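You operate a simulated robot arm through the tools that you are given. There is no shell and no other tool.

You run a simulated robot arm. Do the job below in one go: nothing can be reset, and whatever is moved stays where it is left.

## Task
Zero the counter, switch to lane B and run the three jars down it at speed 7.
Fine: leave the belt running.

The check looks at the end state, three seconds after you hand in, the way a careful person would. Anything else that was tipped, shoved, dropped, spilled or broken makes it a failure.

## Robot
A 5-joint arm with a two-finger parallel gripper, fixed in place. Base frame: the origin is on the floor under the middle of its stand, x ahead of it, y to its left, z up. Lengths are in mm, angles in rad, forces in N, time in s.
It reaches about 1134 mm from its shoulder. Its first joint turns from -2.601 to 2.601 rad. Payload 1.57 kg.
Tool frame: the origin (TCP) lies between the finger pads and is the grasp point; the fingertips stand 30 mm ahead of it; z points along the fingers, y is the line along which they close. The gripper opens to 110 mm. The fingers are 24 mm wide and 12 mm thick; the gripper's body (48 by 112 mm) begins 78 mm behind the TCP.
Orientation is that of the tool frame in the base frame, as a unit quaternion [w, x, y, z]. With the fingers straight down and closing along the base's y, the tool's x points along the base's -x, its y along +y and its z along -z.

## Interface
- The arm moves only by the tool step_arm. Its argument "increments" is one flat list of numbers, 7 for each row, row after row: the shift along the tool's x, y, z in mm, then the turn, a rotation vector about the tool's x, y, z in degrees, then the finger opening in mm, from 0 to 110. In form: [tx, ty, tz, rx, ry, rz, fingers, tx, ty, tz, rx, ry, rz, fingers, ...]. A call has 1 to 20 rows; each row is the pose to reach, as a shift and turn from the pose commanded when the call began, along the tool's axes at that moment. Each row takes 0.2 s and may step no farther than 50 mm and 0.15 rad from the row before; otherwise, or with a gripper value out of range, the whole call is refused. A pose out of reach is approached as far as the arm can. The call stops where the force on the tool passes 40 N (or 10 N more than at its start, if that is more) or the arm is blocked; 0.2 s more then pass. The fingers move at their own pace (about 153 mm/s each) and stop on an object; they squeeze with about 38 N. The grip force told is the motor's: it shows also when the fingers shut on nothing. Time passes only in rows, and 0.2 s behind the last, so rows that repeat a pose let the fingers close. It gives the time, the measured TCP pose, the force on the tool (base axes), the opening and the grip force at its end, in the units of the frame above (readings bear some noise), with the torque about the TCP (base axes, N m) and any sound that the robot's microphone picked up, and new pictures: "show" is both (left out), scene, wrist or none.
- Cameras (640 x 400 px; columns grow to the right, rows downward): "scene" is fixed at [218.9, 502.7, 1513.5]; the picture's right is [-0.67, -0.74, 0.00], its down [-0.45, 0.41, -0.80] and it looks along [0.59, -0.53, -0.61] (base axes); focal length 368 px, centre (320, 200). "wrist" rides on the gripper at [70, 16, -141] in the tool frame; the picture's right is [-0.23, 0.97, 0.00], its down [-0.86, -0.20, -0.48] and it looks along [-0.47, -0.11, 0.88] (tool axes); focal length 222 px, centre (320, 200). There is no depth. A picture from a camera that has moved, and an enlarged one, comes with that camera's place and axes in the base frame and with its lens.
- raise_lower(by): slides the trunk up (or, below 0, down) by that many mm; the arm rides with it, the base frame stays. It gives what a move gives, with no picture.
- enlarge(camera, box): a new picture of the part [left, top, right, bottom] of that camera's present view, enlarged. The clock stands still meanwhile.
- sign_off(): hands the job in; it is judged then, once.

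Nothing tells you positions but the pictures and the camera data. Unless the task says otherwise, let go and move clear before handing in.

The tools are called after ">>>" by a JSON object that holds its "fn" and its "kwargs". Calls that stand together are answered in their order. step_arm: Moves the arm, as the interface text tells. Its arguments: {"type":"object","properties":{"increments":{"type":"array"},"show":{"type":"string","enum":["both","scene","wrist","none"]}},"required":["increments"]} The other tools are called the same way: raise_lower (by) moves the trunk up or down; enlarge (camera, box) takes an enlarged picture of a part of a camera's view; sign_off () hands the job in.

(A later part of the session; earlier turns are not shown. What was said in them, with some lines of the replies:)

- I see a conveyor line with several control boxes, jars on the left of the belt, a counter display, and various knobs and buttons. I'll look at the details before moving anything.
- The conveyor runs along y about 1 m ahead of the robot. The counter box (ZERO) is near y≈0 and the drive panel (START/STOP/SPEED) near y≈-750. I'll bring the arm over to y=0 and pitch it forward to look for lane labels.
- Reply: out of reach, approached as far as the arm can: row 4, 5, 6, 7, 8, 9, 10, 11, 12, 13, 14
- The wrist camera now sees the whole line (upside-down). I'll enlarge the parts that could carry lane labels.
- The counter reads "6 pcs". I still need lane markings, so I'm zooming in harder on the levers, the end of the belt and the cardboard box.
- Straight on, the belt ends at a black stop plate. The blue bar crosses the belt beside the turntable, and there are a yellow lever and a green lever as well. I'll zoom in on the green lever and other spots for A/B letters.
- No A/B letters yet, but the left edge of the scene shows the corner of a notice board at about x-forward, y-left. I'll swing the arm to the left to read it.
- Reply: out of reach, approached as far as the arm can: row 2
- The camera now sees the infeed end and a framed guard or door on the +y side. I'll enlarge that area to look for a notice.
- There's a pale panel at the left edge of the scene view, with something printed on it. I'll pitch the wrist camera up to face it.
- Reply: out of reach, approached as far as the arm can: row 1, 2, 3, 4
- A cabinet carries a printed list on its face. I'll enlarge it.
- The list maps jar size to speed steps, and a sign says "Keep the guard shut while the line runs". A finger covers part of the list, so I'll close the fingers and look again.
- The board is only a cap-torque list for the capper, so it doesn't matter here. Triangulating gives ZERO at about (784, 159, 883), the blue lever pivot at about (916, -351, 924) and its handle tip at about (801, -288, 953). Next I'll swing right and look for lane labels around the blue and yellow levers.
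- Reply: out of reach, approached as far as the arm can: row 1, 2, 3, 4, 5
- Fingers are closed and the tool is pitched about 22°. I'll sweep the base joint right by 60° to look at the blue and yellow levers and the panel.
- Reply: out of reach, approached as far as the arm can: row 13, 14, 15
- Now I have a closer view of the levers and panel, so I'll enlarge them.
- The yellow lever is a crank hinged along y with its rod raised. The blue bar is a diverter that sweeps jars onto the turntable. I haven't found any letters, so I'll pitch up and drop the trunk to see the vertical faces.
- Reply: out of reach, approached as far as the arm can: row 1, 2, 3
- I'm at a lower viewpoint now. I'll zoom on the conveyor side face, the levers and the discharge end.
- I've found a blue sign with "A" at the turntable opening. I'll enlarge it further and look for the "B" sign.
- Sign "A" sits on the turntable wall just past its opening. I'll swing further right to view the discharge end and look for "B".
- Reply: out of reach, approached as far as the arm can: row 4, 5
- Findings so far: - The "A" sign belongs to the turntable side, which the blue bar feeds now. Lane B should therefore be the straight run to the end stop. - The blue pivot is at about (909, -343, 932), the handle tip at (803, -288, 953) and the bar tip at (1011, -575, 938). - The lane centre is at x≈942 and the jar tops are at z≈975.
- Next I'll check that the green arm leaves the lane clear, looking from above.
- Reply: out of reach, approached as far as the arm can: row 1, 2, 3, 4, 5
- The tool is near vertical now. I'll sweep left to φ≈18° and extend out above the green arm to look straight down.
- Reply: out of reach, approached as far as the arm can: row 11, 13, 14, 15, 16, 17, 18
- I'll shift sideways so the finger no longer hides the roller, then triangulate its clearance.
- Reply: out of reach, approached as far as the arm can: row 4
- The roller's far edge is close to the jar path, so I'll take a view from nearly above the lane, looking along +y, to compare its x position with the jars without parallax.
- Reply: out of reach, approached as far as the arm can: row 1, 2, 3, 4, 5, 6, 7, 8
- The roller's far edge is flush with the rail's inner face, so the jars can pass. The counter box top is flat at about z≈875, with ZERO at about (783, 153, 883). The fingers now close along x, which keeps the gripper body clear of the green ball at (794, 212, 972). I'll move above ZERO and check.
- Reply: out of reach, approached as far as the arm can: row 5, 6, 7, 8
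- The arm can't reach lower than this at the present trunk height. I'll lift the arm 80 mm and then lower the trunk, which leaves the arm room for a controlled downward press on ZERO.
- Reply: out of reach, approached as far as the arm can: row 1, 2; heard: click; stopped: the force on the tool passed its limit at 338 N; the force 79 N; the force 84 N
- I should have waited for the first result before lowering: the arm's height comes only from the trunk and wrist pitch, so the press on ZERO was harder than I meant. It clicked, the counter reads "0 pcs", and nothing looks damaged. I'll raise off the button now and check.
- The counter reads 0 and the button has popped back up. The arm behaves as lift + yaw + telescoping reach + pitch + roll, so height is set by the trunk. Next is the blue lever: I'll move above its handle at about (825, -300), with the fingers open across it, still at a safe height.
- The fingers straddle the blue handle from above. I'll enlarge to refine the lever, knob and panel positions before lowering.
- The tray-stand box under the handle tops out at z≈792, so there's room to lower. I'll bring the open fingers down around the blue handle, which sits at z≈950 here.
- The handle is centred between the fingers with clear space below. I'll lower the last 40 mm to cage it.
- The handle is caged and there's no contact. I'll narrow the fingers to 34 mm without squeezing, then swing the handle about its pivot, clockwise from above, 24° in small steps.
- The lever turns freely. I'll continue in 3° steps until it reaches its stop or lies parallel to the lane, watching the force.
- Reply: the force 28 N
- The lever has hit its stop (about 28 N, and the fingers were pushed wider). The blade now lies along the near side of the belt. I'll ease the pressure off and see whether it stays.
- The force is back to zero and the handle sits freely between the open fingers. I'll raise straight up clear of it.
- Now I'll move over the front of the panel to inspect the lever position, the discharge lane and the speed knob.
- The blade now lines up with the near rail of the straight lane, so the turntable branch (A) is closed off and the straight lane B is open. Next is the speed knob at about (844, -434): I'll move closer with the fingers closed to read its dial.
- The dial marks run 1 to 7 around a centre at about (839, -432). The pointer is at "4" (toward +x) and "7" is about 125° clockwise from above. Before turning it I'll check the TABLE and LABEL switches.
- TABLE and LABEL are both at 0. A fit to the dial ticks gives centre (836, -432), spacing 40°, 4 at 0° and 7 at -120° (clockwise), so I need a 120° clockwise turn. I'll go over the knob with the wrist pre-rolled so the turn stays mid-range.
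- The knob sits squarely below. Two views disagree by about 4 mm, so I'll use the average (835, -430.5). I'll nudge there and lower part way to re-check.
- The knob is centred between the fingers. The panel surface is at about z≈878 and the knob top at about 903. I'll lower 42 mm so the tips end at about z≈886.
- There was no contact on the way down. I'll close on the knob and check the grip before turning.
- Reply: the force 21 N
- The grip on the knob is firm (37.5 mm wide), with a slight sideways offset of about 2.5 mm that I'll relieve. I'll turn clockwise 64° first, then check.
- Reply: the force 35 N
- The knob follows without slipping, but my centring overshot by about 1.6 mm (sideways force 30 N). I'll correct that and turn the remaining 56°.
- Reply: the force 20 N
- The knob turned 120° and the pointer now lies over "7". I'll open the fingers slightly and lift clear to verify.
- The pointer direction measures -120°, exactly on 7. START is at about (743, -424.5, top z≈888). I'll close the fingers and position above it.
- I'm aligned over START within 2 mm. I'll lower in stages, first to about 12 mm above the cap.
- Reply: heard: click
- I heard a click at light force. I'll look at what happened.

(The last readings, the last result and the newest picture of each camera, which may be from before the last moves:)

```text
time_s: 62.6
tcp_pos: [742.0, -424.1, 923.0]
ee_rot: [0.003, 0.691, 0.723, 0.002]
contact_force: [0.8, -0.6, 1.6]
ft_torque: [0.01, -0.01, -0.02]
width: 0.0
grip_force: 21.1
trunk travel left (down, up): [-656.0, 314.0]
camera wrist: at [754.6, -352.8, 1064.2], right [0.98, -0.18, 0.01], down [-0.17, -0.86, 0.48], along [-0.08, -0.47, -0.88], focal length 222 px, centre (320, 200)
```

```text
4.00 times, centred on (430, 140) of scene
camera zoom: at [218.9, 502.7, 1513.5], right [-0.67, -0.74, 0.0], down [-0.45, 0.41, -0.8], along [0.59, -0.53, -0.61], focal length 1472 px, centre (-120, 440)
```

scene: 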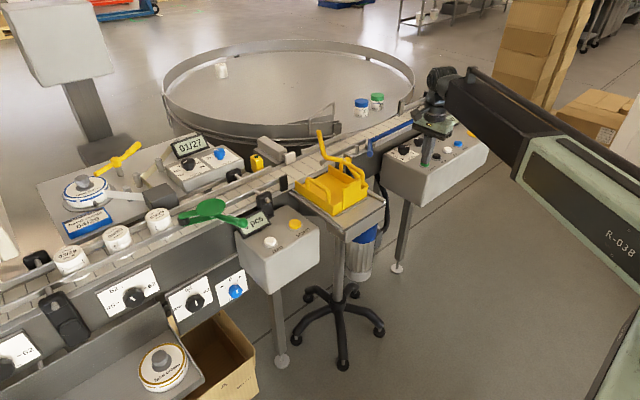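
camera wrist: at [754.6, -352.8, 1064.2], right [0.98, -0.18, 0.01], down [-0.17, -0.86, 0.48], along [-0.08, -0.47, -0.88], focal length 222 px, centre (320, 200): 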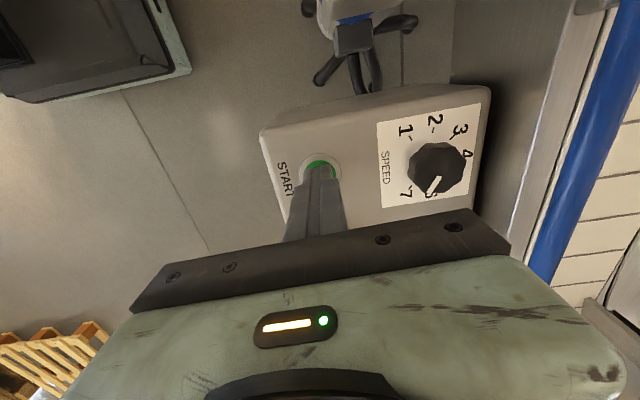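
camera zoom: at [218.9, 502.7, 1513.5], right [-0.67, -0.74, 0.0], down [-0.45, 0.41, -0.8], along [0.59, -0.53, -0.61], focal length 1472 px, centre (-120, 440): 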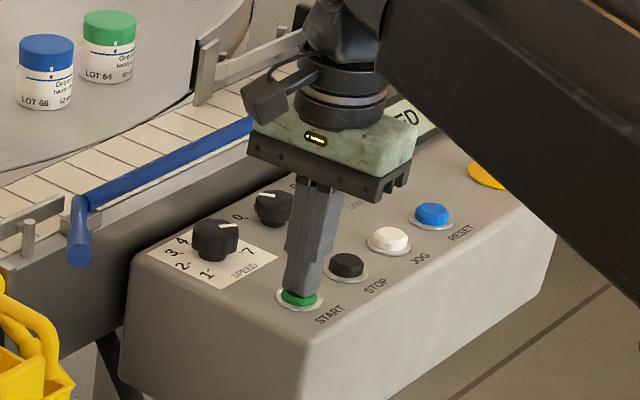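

The belt is running and the jars are moving. I'll lift off START and watch their progress, in case I need to hit STOP.

>>> {"fn": "raise_lower", "kwargs": {"by": 20}}

>>> {"fn": "step_arm", "kwargs": {"increments": [0, 0, 0, 0, 0, 0, 0], "show": "scene"}}

>>> {"fn": "enlarge", "kwargs": {"camera": "scene", "box": [100, 160, 260, 270]}}

```text
time_s: 63.3
tcp_pos: [742.5, -424.1, 944.3]
ee_rot: [0.003, 0.692, 0.722, 0.003]
contact_force: [0.8, 0.0, 0.3]
ft_torque: [0.0, -0.01, 0.01]
width: 0.1
grip_force: 21.6
trunk travel left (down, up): [-676.0, 294.0]
```

```text
time_s: 63.7
tcp_pos: [742.9, -424.5, 942.9]
ee_rot: [0.003, 0.69, 0.723, 0.003]
contact_force: [-0.4, 0.7, -0.8]
ft_torque: [0.01, 0.0, 0.02]
width: 0.0
grip_force: 21.7
trunk travel left (down, up): [-676.0, 294.0]
```

scene: 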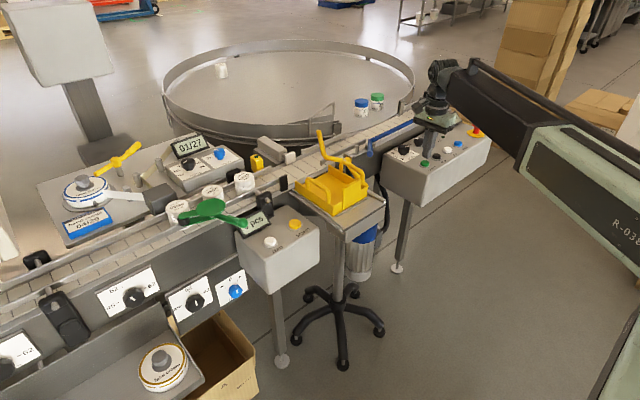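

```text
3.64 times, centred on (180, 215) of scene
camera zoom: at [218.9, 502.7, 1513.5], right [-0.67, -0.74, 0.0], down [-0.45, 0.41, -0.8], along [0.59, -0.53, -0.61], focal length 1338 px, centre (829, 146)
```

zoom: 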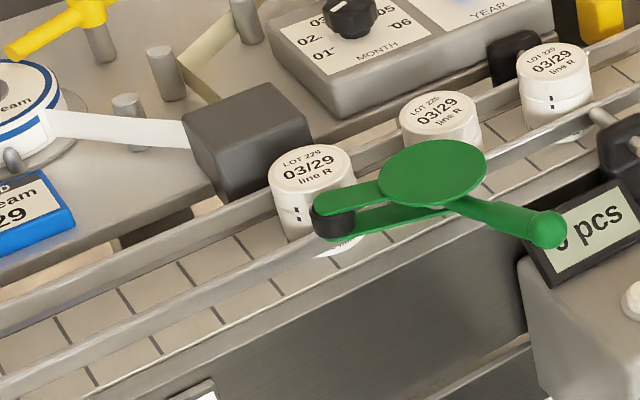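

The jars pass the green roller without trouble. I'll keep watching as they go by the counter, the reject station and the diverter.

>>> {"fn": "step_arm", "kwargs": {"increments": [0, 0, 0, 0, 0, 0, 0, 0, 0, 0, 0, 0, 0, 0, 0, 0, 0, 0, 0, 0, 0], "show": "scene"}}

>>> {"fn": "enlarge", "kwargs": {"camera": "scene", "box": [200, 110, 360, 240]}}

```text
time_s: 64.5
tcp_pos: [742.6, -424.6, 943.3]
ee_rot: [0.003, 0.691, 0.723, 0.003]
contact_force: [-1.0, -0.5, -0.2]
ft_torque: [-0.02, 0.0, -0.01]
width: 0.2
grip_force: 21.8
trunk travel left (down, up): [-676.0, 294.0]
```

scene: 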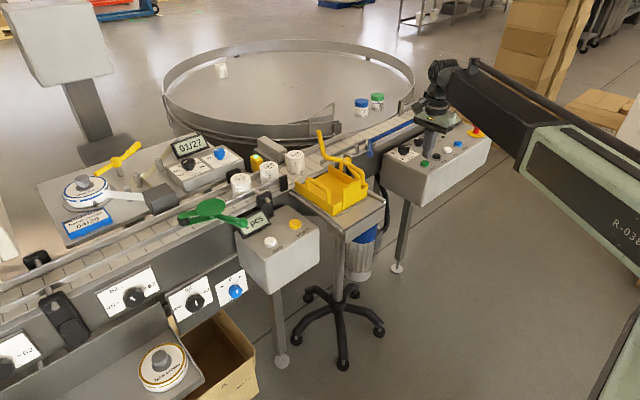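

```text
3.08 times, centred on (280, 175) of scene
camera zoom: at [218.9, 502.7, 1513.5], right [-0.67, -0.74, 0.0], down [-0.45, 0.41, -0.8], along [0.59, -0.53, -0.61], focal length 1133 px, centre (443, 277)
```

zoom: 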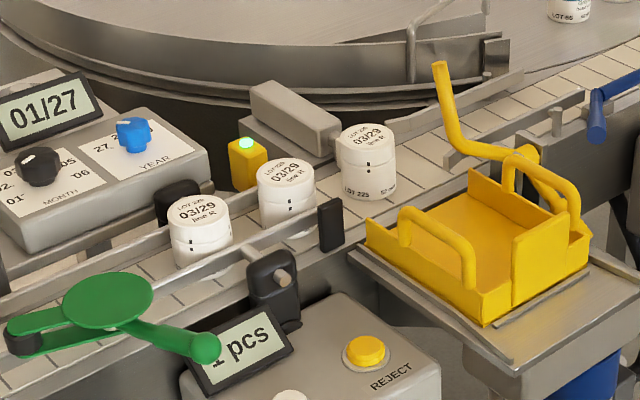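

The counter shows 1 as the first jar passes the eye. I'll keep watching.

>>> {"fn": "step_arm", "kwargs": {"increments": [0, 0, 0, 0, 0, 0, 0, 0, 0, 0, 0, 0, 0, 0, 0, 0, 0, 0, 0, 0, 0], "show": "scene"}}

>>> {"fn": "enlarge", "kwargs": {"camera": "scene", "box": [250, 90, 430, 240]}}

```text
time_s: 65.3
tcp_pos: [743.6, -423.7, 942.8]
ee_rot: [0.004, 0.691, 0.723, 0.002]
contact_force: [0.5, -0.8, 1.2]
ft_torque: [0.0, 0.01, -0.02]
width: 0.0
grip_force: 21.3
trunk travel left (down, up): [-676.0, 294.0]
```

scene: 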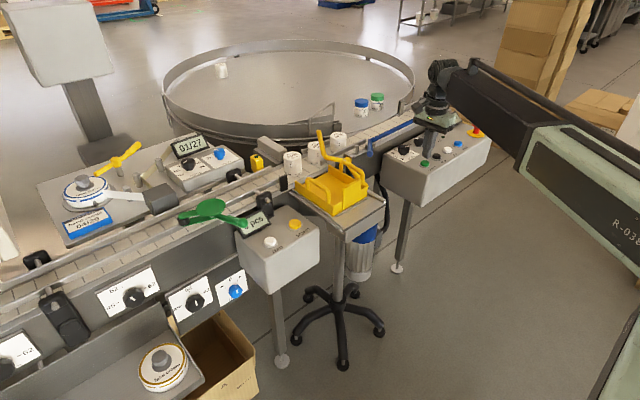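

```text
2.67 times, centred on (340, 165) of scene
camera zoom: at [218.9, 502.7, 1513.5], right [-0.67, -0.74, 0.0], down [-0.45, 0.41, -0.8], along [0.59, -0.53, -0.61], focal length 982 px, centre (267, 293)
```

zoom: 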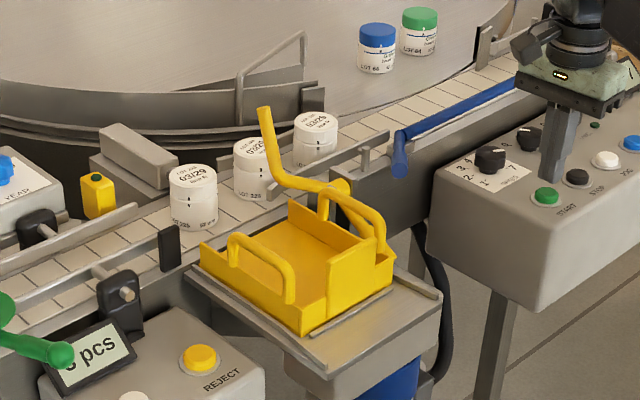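

>>> {"fn": "step_arm", "kwargs": {"increments": [0, 0, 0, 0, 0, 0, 0, 0, 0, 0, 0, 0, 0, 0, 0, 0, 0, 0, 0, 0, 0], "show": "scene"}}

>>> {"fn": "enlarge", "kwargs": {"camera": "scene", "box": [290, 80, 450, 210]}}

```text
time_s: 66.1
tcp_pos: [743.5, -424.7, 942.4]
ee_rot: [0.005, 0.691, 0.722, 0.002]
contact_force: [0.2, -0.1, 0.7]
ft_torque: [0.0, 0.0, -0.04]
width: 0.1
grip_force: 21.3
trunk travel left (down, up): [-676.0, 294.0]
```

scene: 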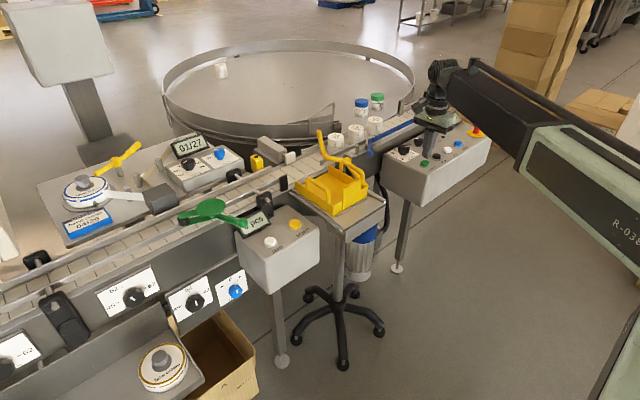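

```text
3.08 times, centred on (370, 145) of scene
camera zoom: at [218.9, 502.7, 1513.5], right [-0.67, -0.74, 0.0], down [-0.45, 0.41, -0.8], along [0.59, -0.53, -0.61], focal length 1133 px, centre (166, 369)
```

zoom: 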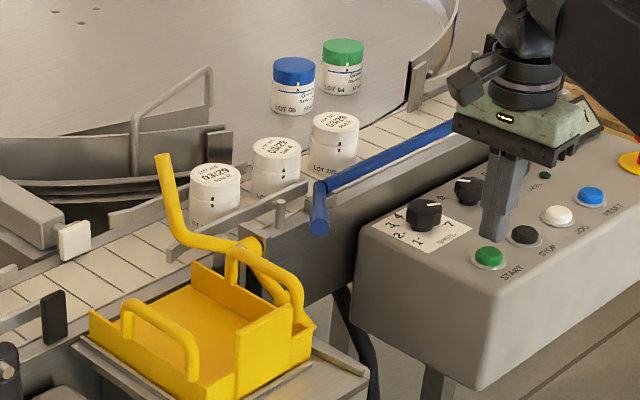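

The jars are running straight on behind the swung-back blade. I'll keep watching.

>>> {"fn": "step_arm", "kwargs": {"increments": [0, 0, 0, 0, 0, 0, 0, 0, 0, 0, 0, 0, 0, 0, 0, 0, 0, 0, 0, 0, 0], "show": "scene"}}

>>> {"fn": "enlarge", "kwargs": {"camera": "scene", "box": [320, 70, 470, 190]}}

```text
time_s: 66.9
tcp_pos: [742.7, -424.1, 944.5]
ee_rot: [0.003, 0.691, 0.723, 0.003]
contact_force: [-0.8, 0.0, 0.0]
ft_torque: [0.02, 0.02, -0.01]
width: 0.0
grip_force: 21.3
trunk travel left (down, up): [-676.0, 294.0]
```

scene: 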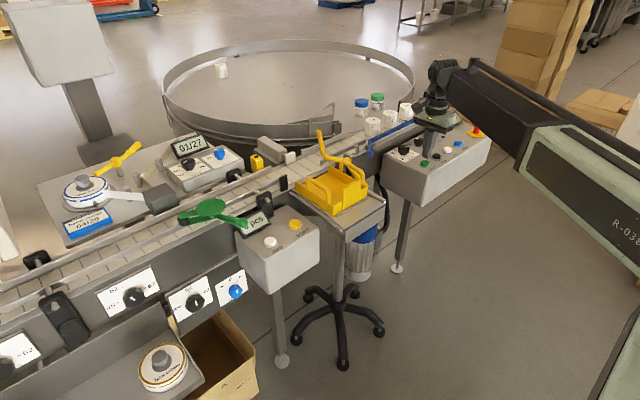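

```text
3.33 times, centred on (395, 130) of scene
camera zoom: at [218.9, 502.7, 1513.5], right [-0.67, -0.74, 0.0], down [-0.45, 0.41, -0.8], along [0.59, -0.53, -0.61], focal length 1227 px, centre (70, 433)
```

zoom: 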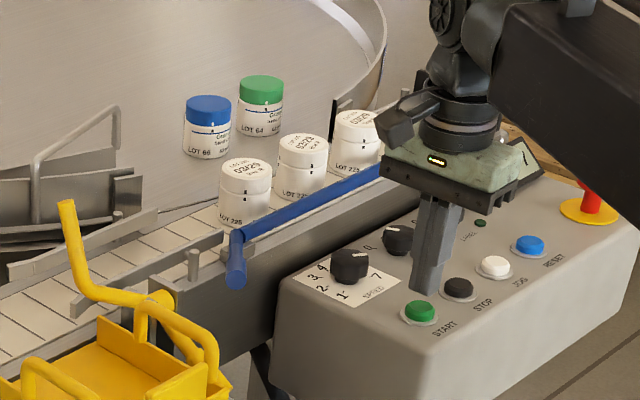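

The first jar is entering the rails of lane B. I'll keep watching.

>>> {"fn": "step_arm", "kwargs": {"increments": [0, 0, 0, 0, 0, 0, 0, 0, 0, 0, 0, 0, 0, 0, 0, 0, 0, 0, 0, 0, 0], "show": "both"}}

>>> {"fn": "enlarge", "kwargs": {"camera": "scene", "box": [340, 60, 480, 180]}}

```text
time_s: 67.7
tcp_pos: [742.5, -424.1, 943.4]
ee_rot: [0.004, 0.69, 0.724, 0.003]
contact_force: [0.5, 0.1, -0.1]
ft_torque: [-0.03, 0.01, 0.03]
width: 0.1
grip_force: 21.2
trunk travel left (down, up): [-676.0, 294.0]
camera wrist: at [754.7, -352.7, 1084.1], right [0.98, -0.18, 0.01], down [-0.17, -0.86, 0.48], along [-0.08, -0.47, -0.88], focal length 222 px, centre (320, 200)
```

scene: 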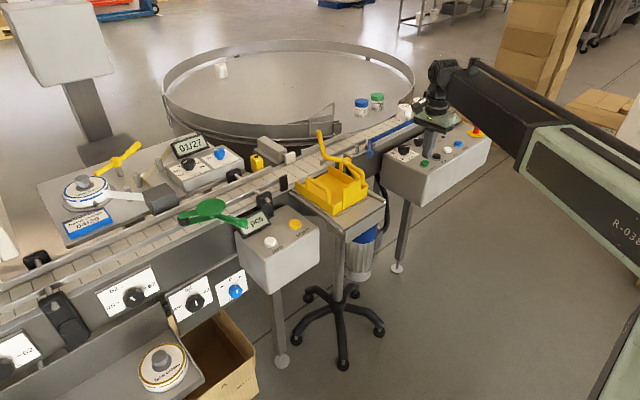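
wrist: 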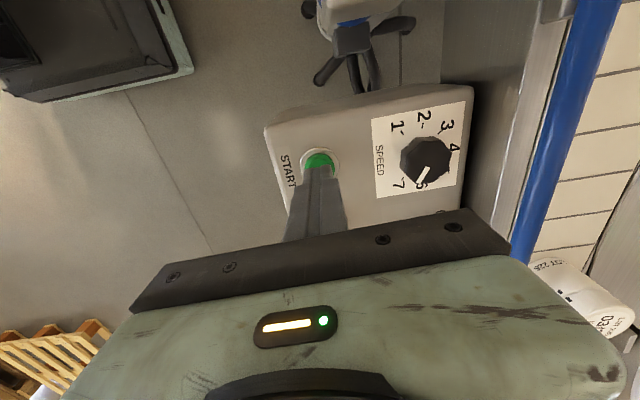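

```text
3.33 times, centred on (410, 120) of scene
camera zoom: at [218.9, 502.7, 1513.5], right [-0.67, -0.74, 0.0], down [-0.45, 0.41, -0.8], along [0.59, -0.53, -0.61], focal length 1227 px, centre (20, 467)
```

zoom: 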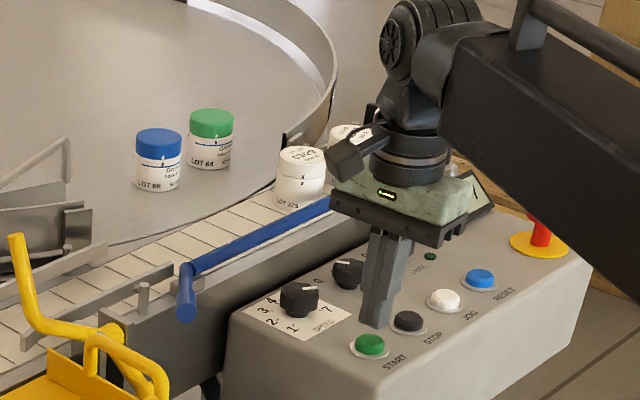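

The jars are entering lane B properly. I'll raise the arm clear of the panel and then check the end state.

>>> {"fn": "raise_lower", "kwargs": {"by": 180}}

```text
time_s: 69.7
tcp_pos: [742.6, -423.3, 1122.3]
ee_rot: [0.003, 0.691, 0.723, 0.003]
contact_force: [0.2, 0.1, 0.3]
ft_torque: [-0.01, -0.03, 0.0]
width: 0.0
grip_force: 21.6
trunk travel left (down, up): [-856.0, 114.0]
```

>>> {"fn": "step_arm", "kwargs": {"increments": [22.4, -16.8, 0, 0, 0, -8.1, 20, 44.8, -33.7, 0, 0, 0, -16.2, 40, 67.2, -50.5, 0, 0, 0, -24.3, 60, 89.6, -67.4, 0, 0, 0, -32.4, 60, 112, -84.2, 0, 0, 0, -40.5, 60, 134.4, -101, 0, 0, 0, -48.6, 60, 156.8, -117.9, 0, 0, 0, -56.7, 60, 179.2, -134.7, 0, 0, 0, -64.8, 60], "show": "both"}}

>>> {"fn": "enlarge", "kwargs": {"camera": "scene", "box": [370, 70, 490, 180]}}

>>> {"fn": "enlarge", "kwargs": {"camera": "scene", "box": [180, 130, 340, 260]}}

>>> {"fn": "enlarge", "kwargs": {"camera": "wrist", "box": [100, 60, 330, 260]}}

```text
time_s: 71.5
tcp_pos: [599.4, -248.2, 1122.9]
ee_rot: [0.005, 0.195, 0.981, 0.001]
contact_force: [-0.1, -0.7, 0.0]
ft_torque: [0.02, 0.0, 0.01]
width: 60.0
grip_force: 0.1
trunk travel left (down, up): [-856.0, 114.0]
camera wrist: at [540.4, -206.6, 1263.6], right [0.58, 0.81, 0.0], down [0.71, -0.51, 0.49], along [0.4, -0.28, -0.87], focal length 222 px, centre (320, 200)
```

scene: 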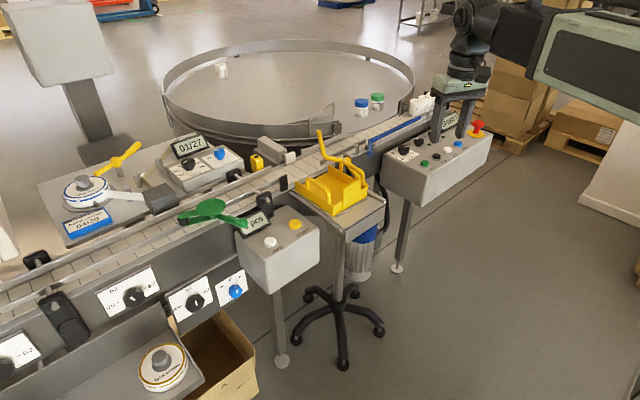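
wrist: 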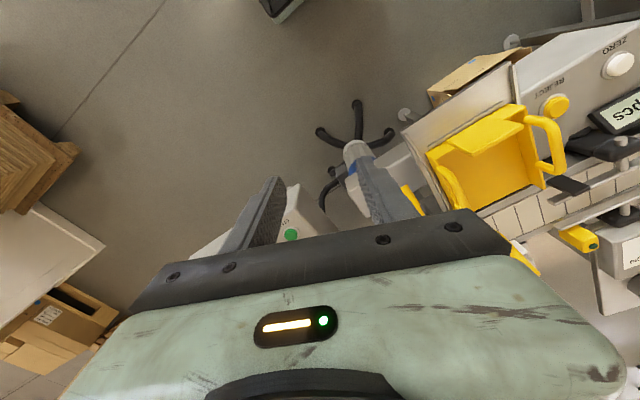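

```text
3.64 times, centred on (430, 125) of scene
camera zoom: at [218.9, 502.7, 1513.5], right [-0.67, -0.74, 0.0], down [-0.45, 0.41, -0.8], along [0.59, -0.53, -0.61], focal length 1338 px, centre (-80, 473)
```

zoom: 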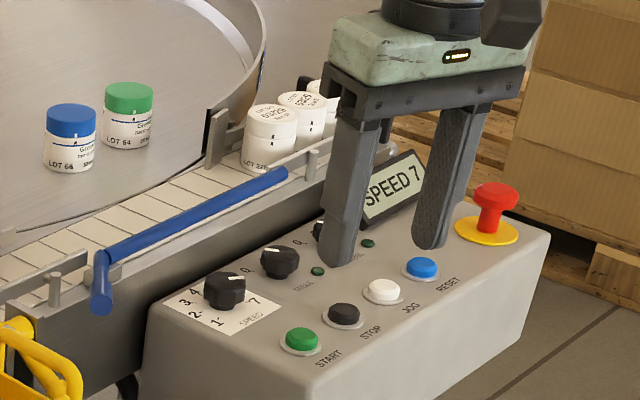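

```text
3.08 times, centred on (260, 195) of scene
camera zoom: at [218.9, 502.7, 1513.5], right [-0.67, -0.74, 0.0], down [-0.45, 0.41, -0.8], along [0.59, -0.53, -0.61], focal length 1133 px, centre (505, 215)
```

zoom: 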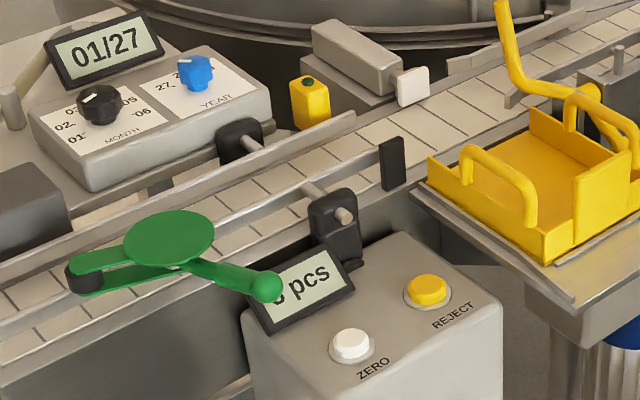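

```text
2.00 times, centred on (215, 160) of wrist
camera zoom: at [540.4, -206.6, 1263.6], right [0.58, 0.81, 0.0], down [0.71, -0.51, 0.49], along [0.4, -0.28, -0.87], focal length 444 px, centre (530, 280)
```

zoom: 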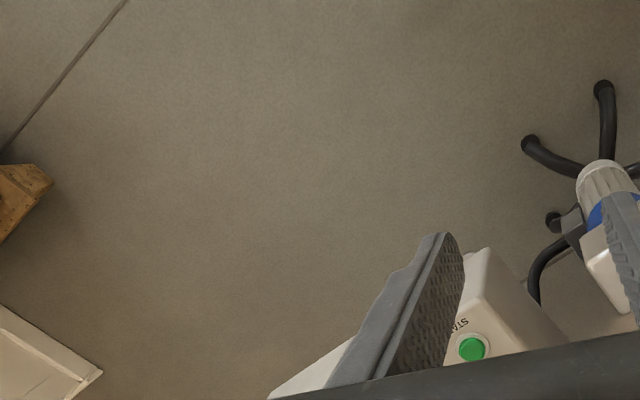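

The display reads "SPEED 7" and the three jars stand in lane B. I'll check the counter digits and get the arm out of the line of sight to confirm the jars.

>>> {"fn": "enlarge", "kwargs": {"camera": "wrist", "box": [560, 60, 640, 150]}}

>>> {"fn": "step_arm", "kwargs": {"increments": [-1.6, 45, 0, 0, 0, -4, 60, 0.5, 90, 0, 0, 0, -8, 60, 5, 135, 0, 0, 0, -12, 60, 14, 178, 0, 0, 0, -16, 60, 26, 221, 0, 0, 0, -20, 60, 41, 263, 0, 0, 0, -24, 60, 59, 304, 0, 0, 0, -28, 60], "show": "both"}}

>>> {"fn": "enlarge", "kwargs": {"camera": "scene", "box": [370, 60, 490, 180]}}

>>> {"fn": "enlarge", "kwargs": {"camera": "wrist", "box": [320, 0, 640, 220]}}

```text
4.44 times, centred on (600, 105) of wrist
camera zoom: at [540.4, -206.6, 1263.6], right [0.58, 0.81, 0.0], down [0.71, -0.51, 0.49], along [0.4, -0.28, -0.87], focal length 987 px, centre (-924, 622)
```

zoom: 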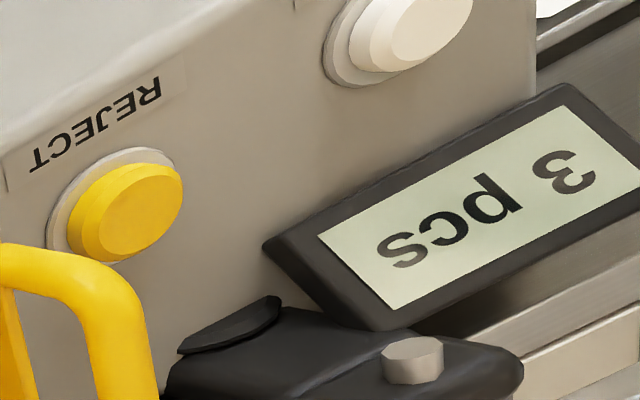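

```text
time_s: 73.1
tcp_pos: [661.7, 53.1, 1122.5]
ee_rot: [0.004, -0.046, 0.999, -0.001]
contact_force: [-0.4, 0.2, -0.2]
ft_torque: [-0.01, -0.01, 0.0]
width: 59.9
grip_force: 0.1
trunk travel left (down, up): [-856.0, 114.0]
camera wrist: at [589.3, 63.4, 1263.4], right [0.13, 0.99, 0.0], down [0.87, -0.12, 0.49], along [0.48, -0.07, -0.87], focal length 222 px, centre (320, 200)
```

scene: 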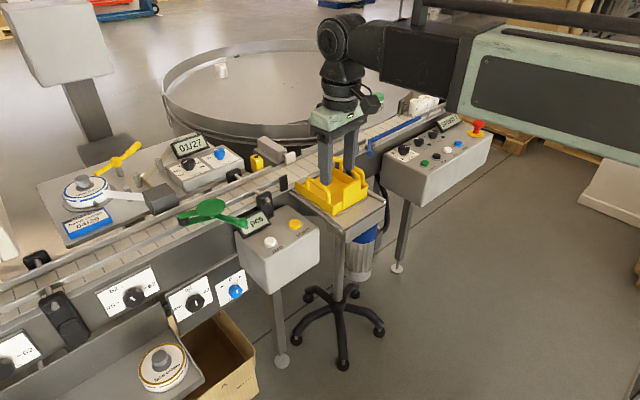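
wrist: 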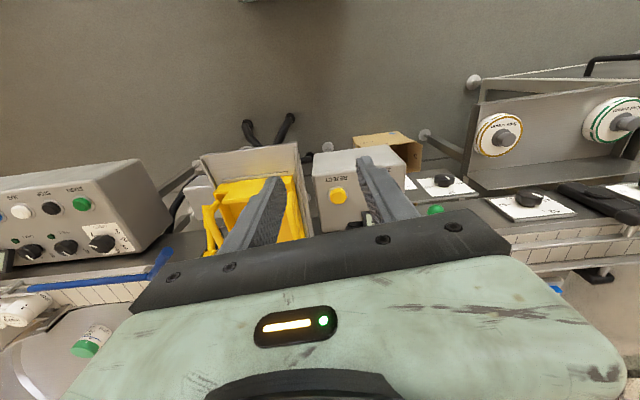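

```text
3.33 times, centred on (430, 120) of scene
camera zoom: at [218.9, 502.7, 1513.5], right [-0.67, -0.74, 0.0], down [-0.45, 0.41, -0.8], along [0.59, -0.53, -0.61], focal length 1227 px, centre (-47, 467)
```

zoom: 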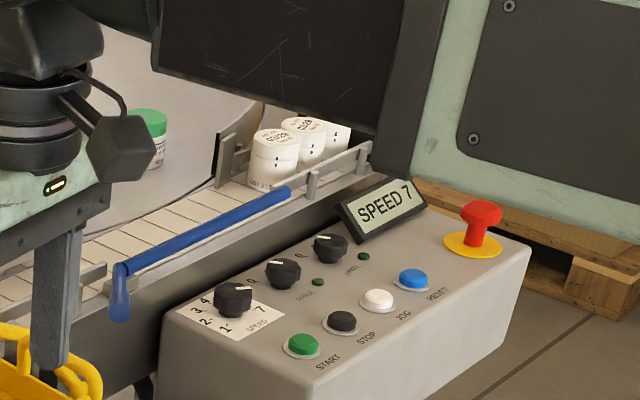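

```text
1.82 times, centred on (480, 110) of wrist
camera zoom: at [589.3, 63.4, 1263.4], right [0.13, 0.99, 0.0], down [0.87, -0.12, 0.49], along [0.48, -0.07, -0.87], focal length 404 px, centre (29, 364)
```

zoom: 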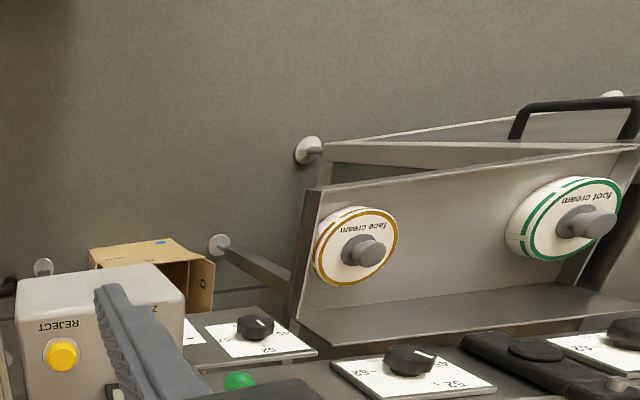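

The counter reads "3 pcs", the drive shows "SPEED 7", and the three jars stand in lane B. I'll take one closer look at the jars at the end stop before handing in.

>>> {"fn": "enlarge", "kwargs": {"camera": "wrist", "box": [0, 260, 140, 380]}}

>>> {"fn": "enlarge", "kwargs": {"camera": "scene", "box": [395, 80, 445, 130]}}

>>> {"fn": "enlarge", "kwargs": {"camera": "scene", "box": [0, 120, 320, 320]}}

```text
3.33 times, centred on (70, 320) of wrist
camera zoom: at [589.3, 63.4, 1263.4], right [0.13, 0.99, 0.0], down [0.87, -0.12, 0.49], along [0.48, -0.07, -0.87], focal length 740 px, centre (1153, -200)
```

zoom: 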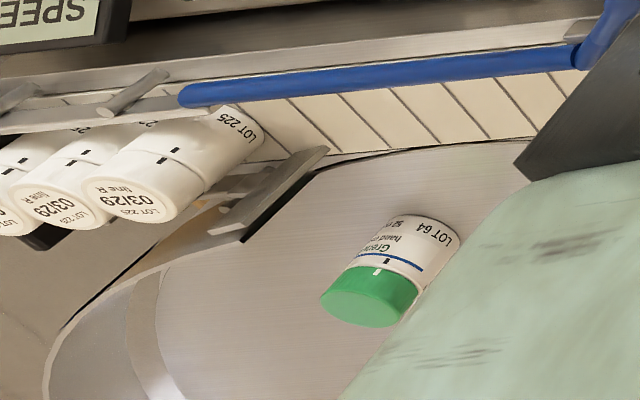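

```text
8.00 times, centred on (420, 105) of scene
camera zoom: at [218.9, 502.7, 1513.5], right [-0.67, -0.74, 0.0], down [-0.45, 0.41, -0.8], along [0.59, -0.53, -0.61], focal length 2945 px, centre (-480, 960)
```

zoom: 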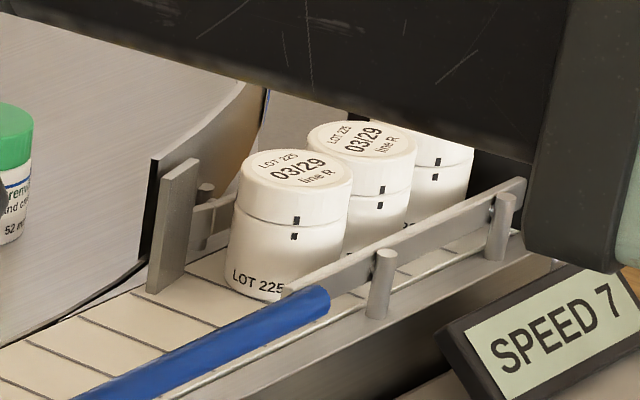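

```text
2.00 times, centred on (160, 220) of scene
camera zoom: at [218.9, 502.7, 1513.5], right [-0.67, -0.74, 0.0], down [-0.45, 0.41, -0.8], along [0.59, -0.53, -0.61], focal length 736 px, centre (640, 160)
```

zoom: 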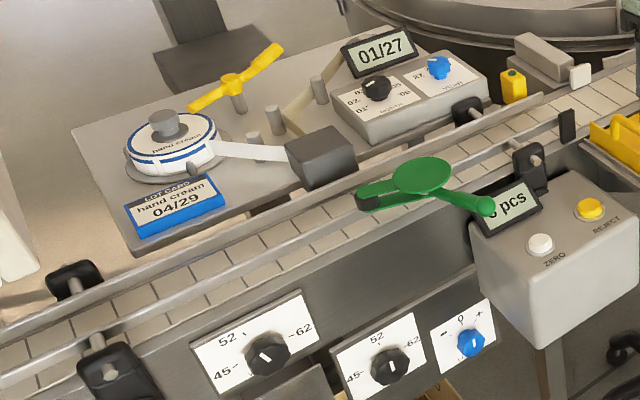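

All three jars stand upright in lane B between the rails, up against the end stop. The counter reads 3 after being zeroed, the belt is running at SPEED 7, and nothing else has moved. The gripper is empty and clear, so I'm handing in.

>>> {"fn": "sign_off", "kwargs": {}}

```text
The job is handed in.
```

The job is done and handed in. I zeroed the counter, switched the diverter to lane B and ran the three jars down it at speed 7, with the belt left running.

- **Counter:** it went to 0 before the run and reads 3 pcs now that the jars have passed.
- **Jars:** all three stand upright in lane B against the end stop.
- **Speed and belt:** the drive display shows SPEED 7. TABLE and LABEL are still at 0.
- **Lane B:** I never found a "B" sign. The turntable carries an "A" sign and the blue lever was feeding it, so I took the straight run to the end stop as lane B. The lever was pushed until it hit its stop.
- **Hard press on ZERO:** I lowered the trunk too far in one move and hit the ZERO button at up to 338 N. The button came back up and the counter zeroed, and I saw no damage.

The arm is clear of the line and the gripper is empty.
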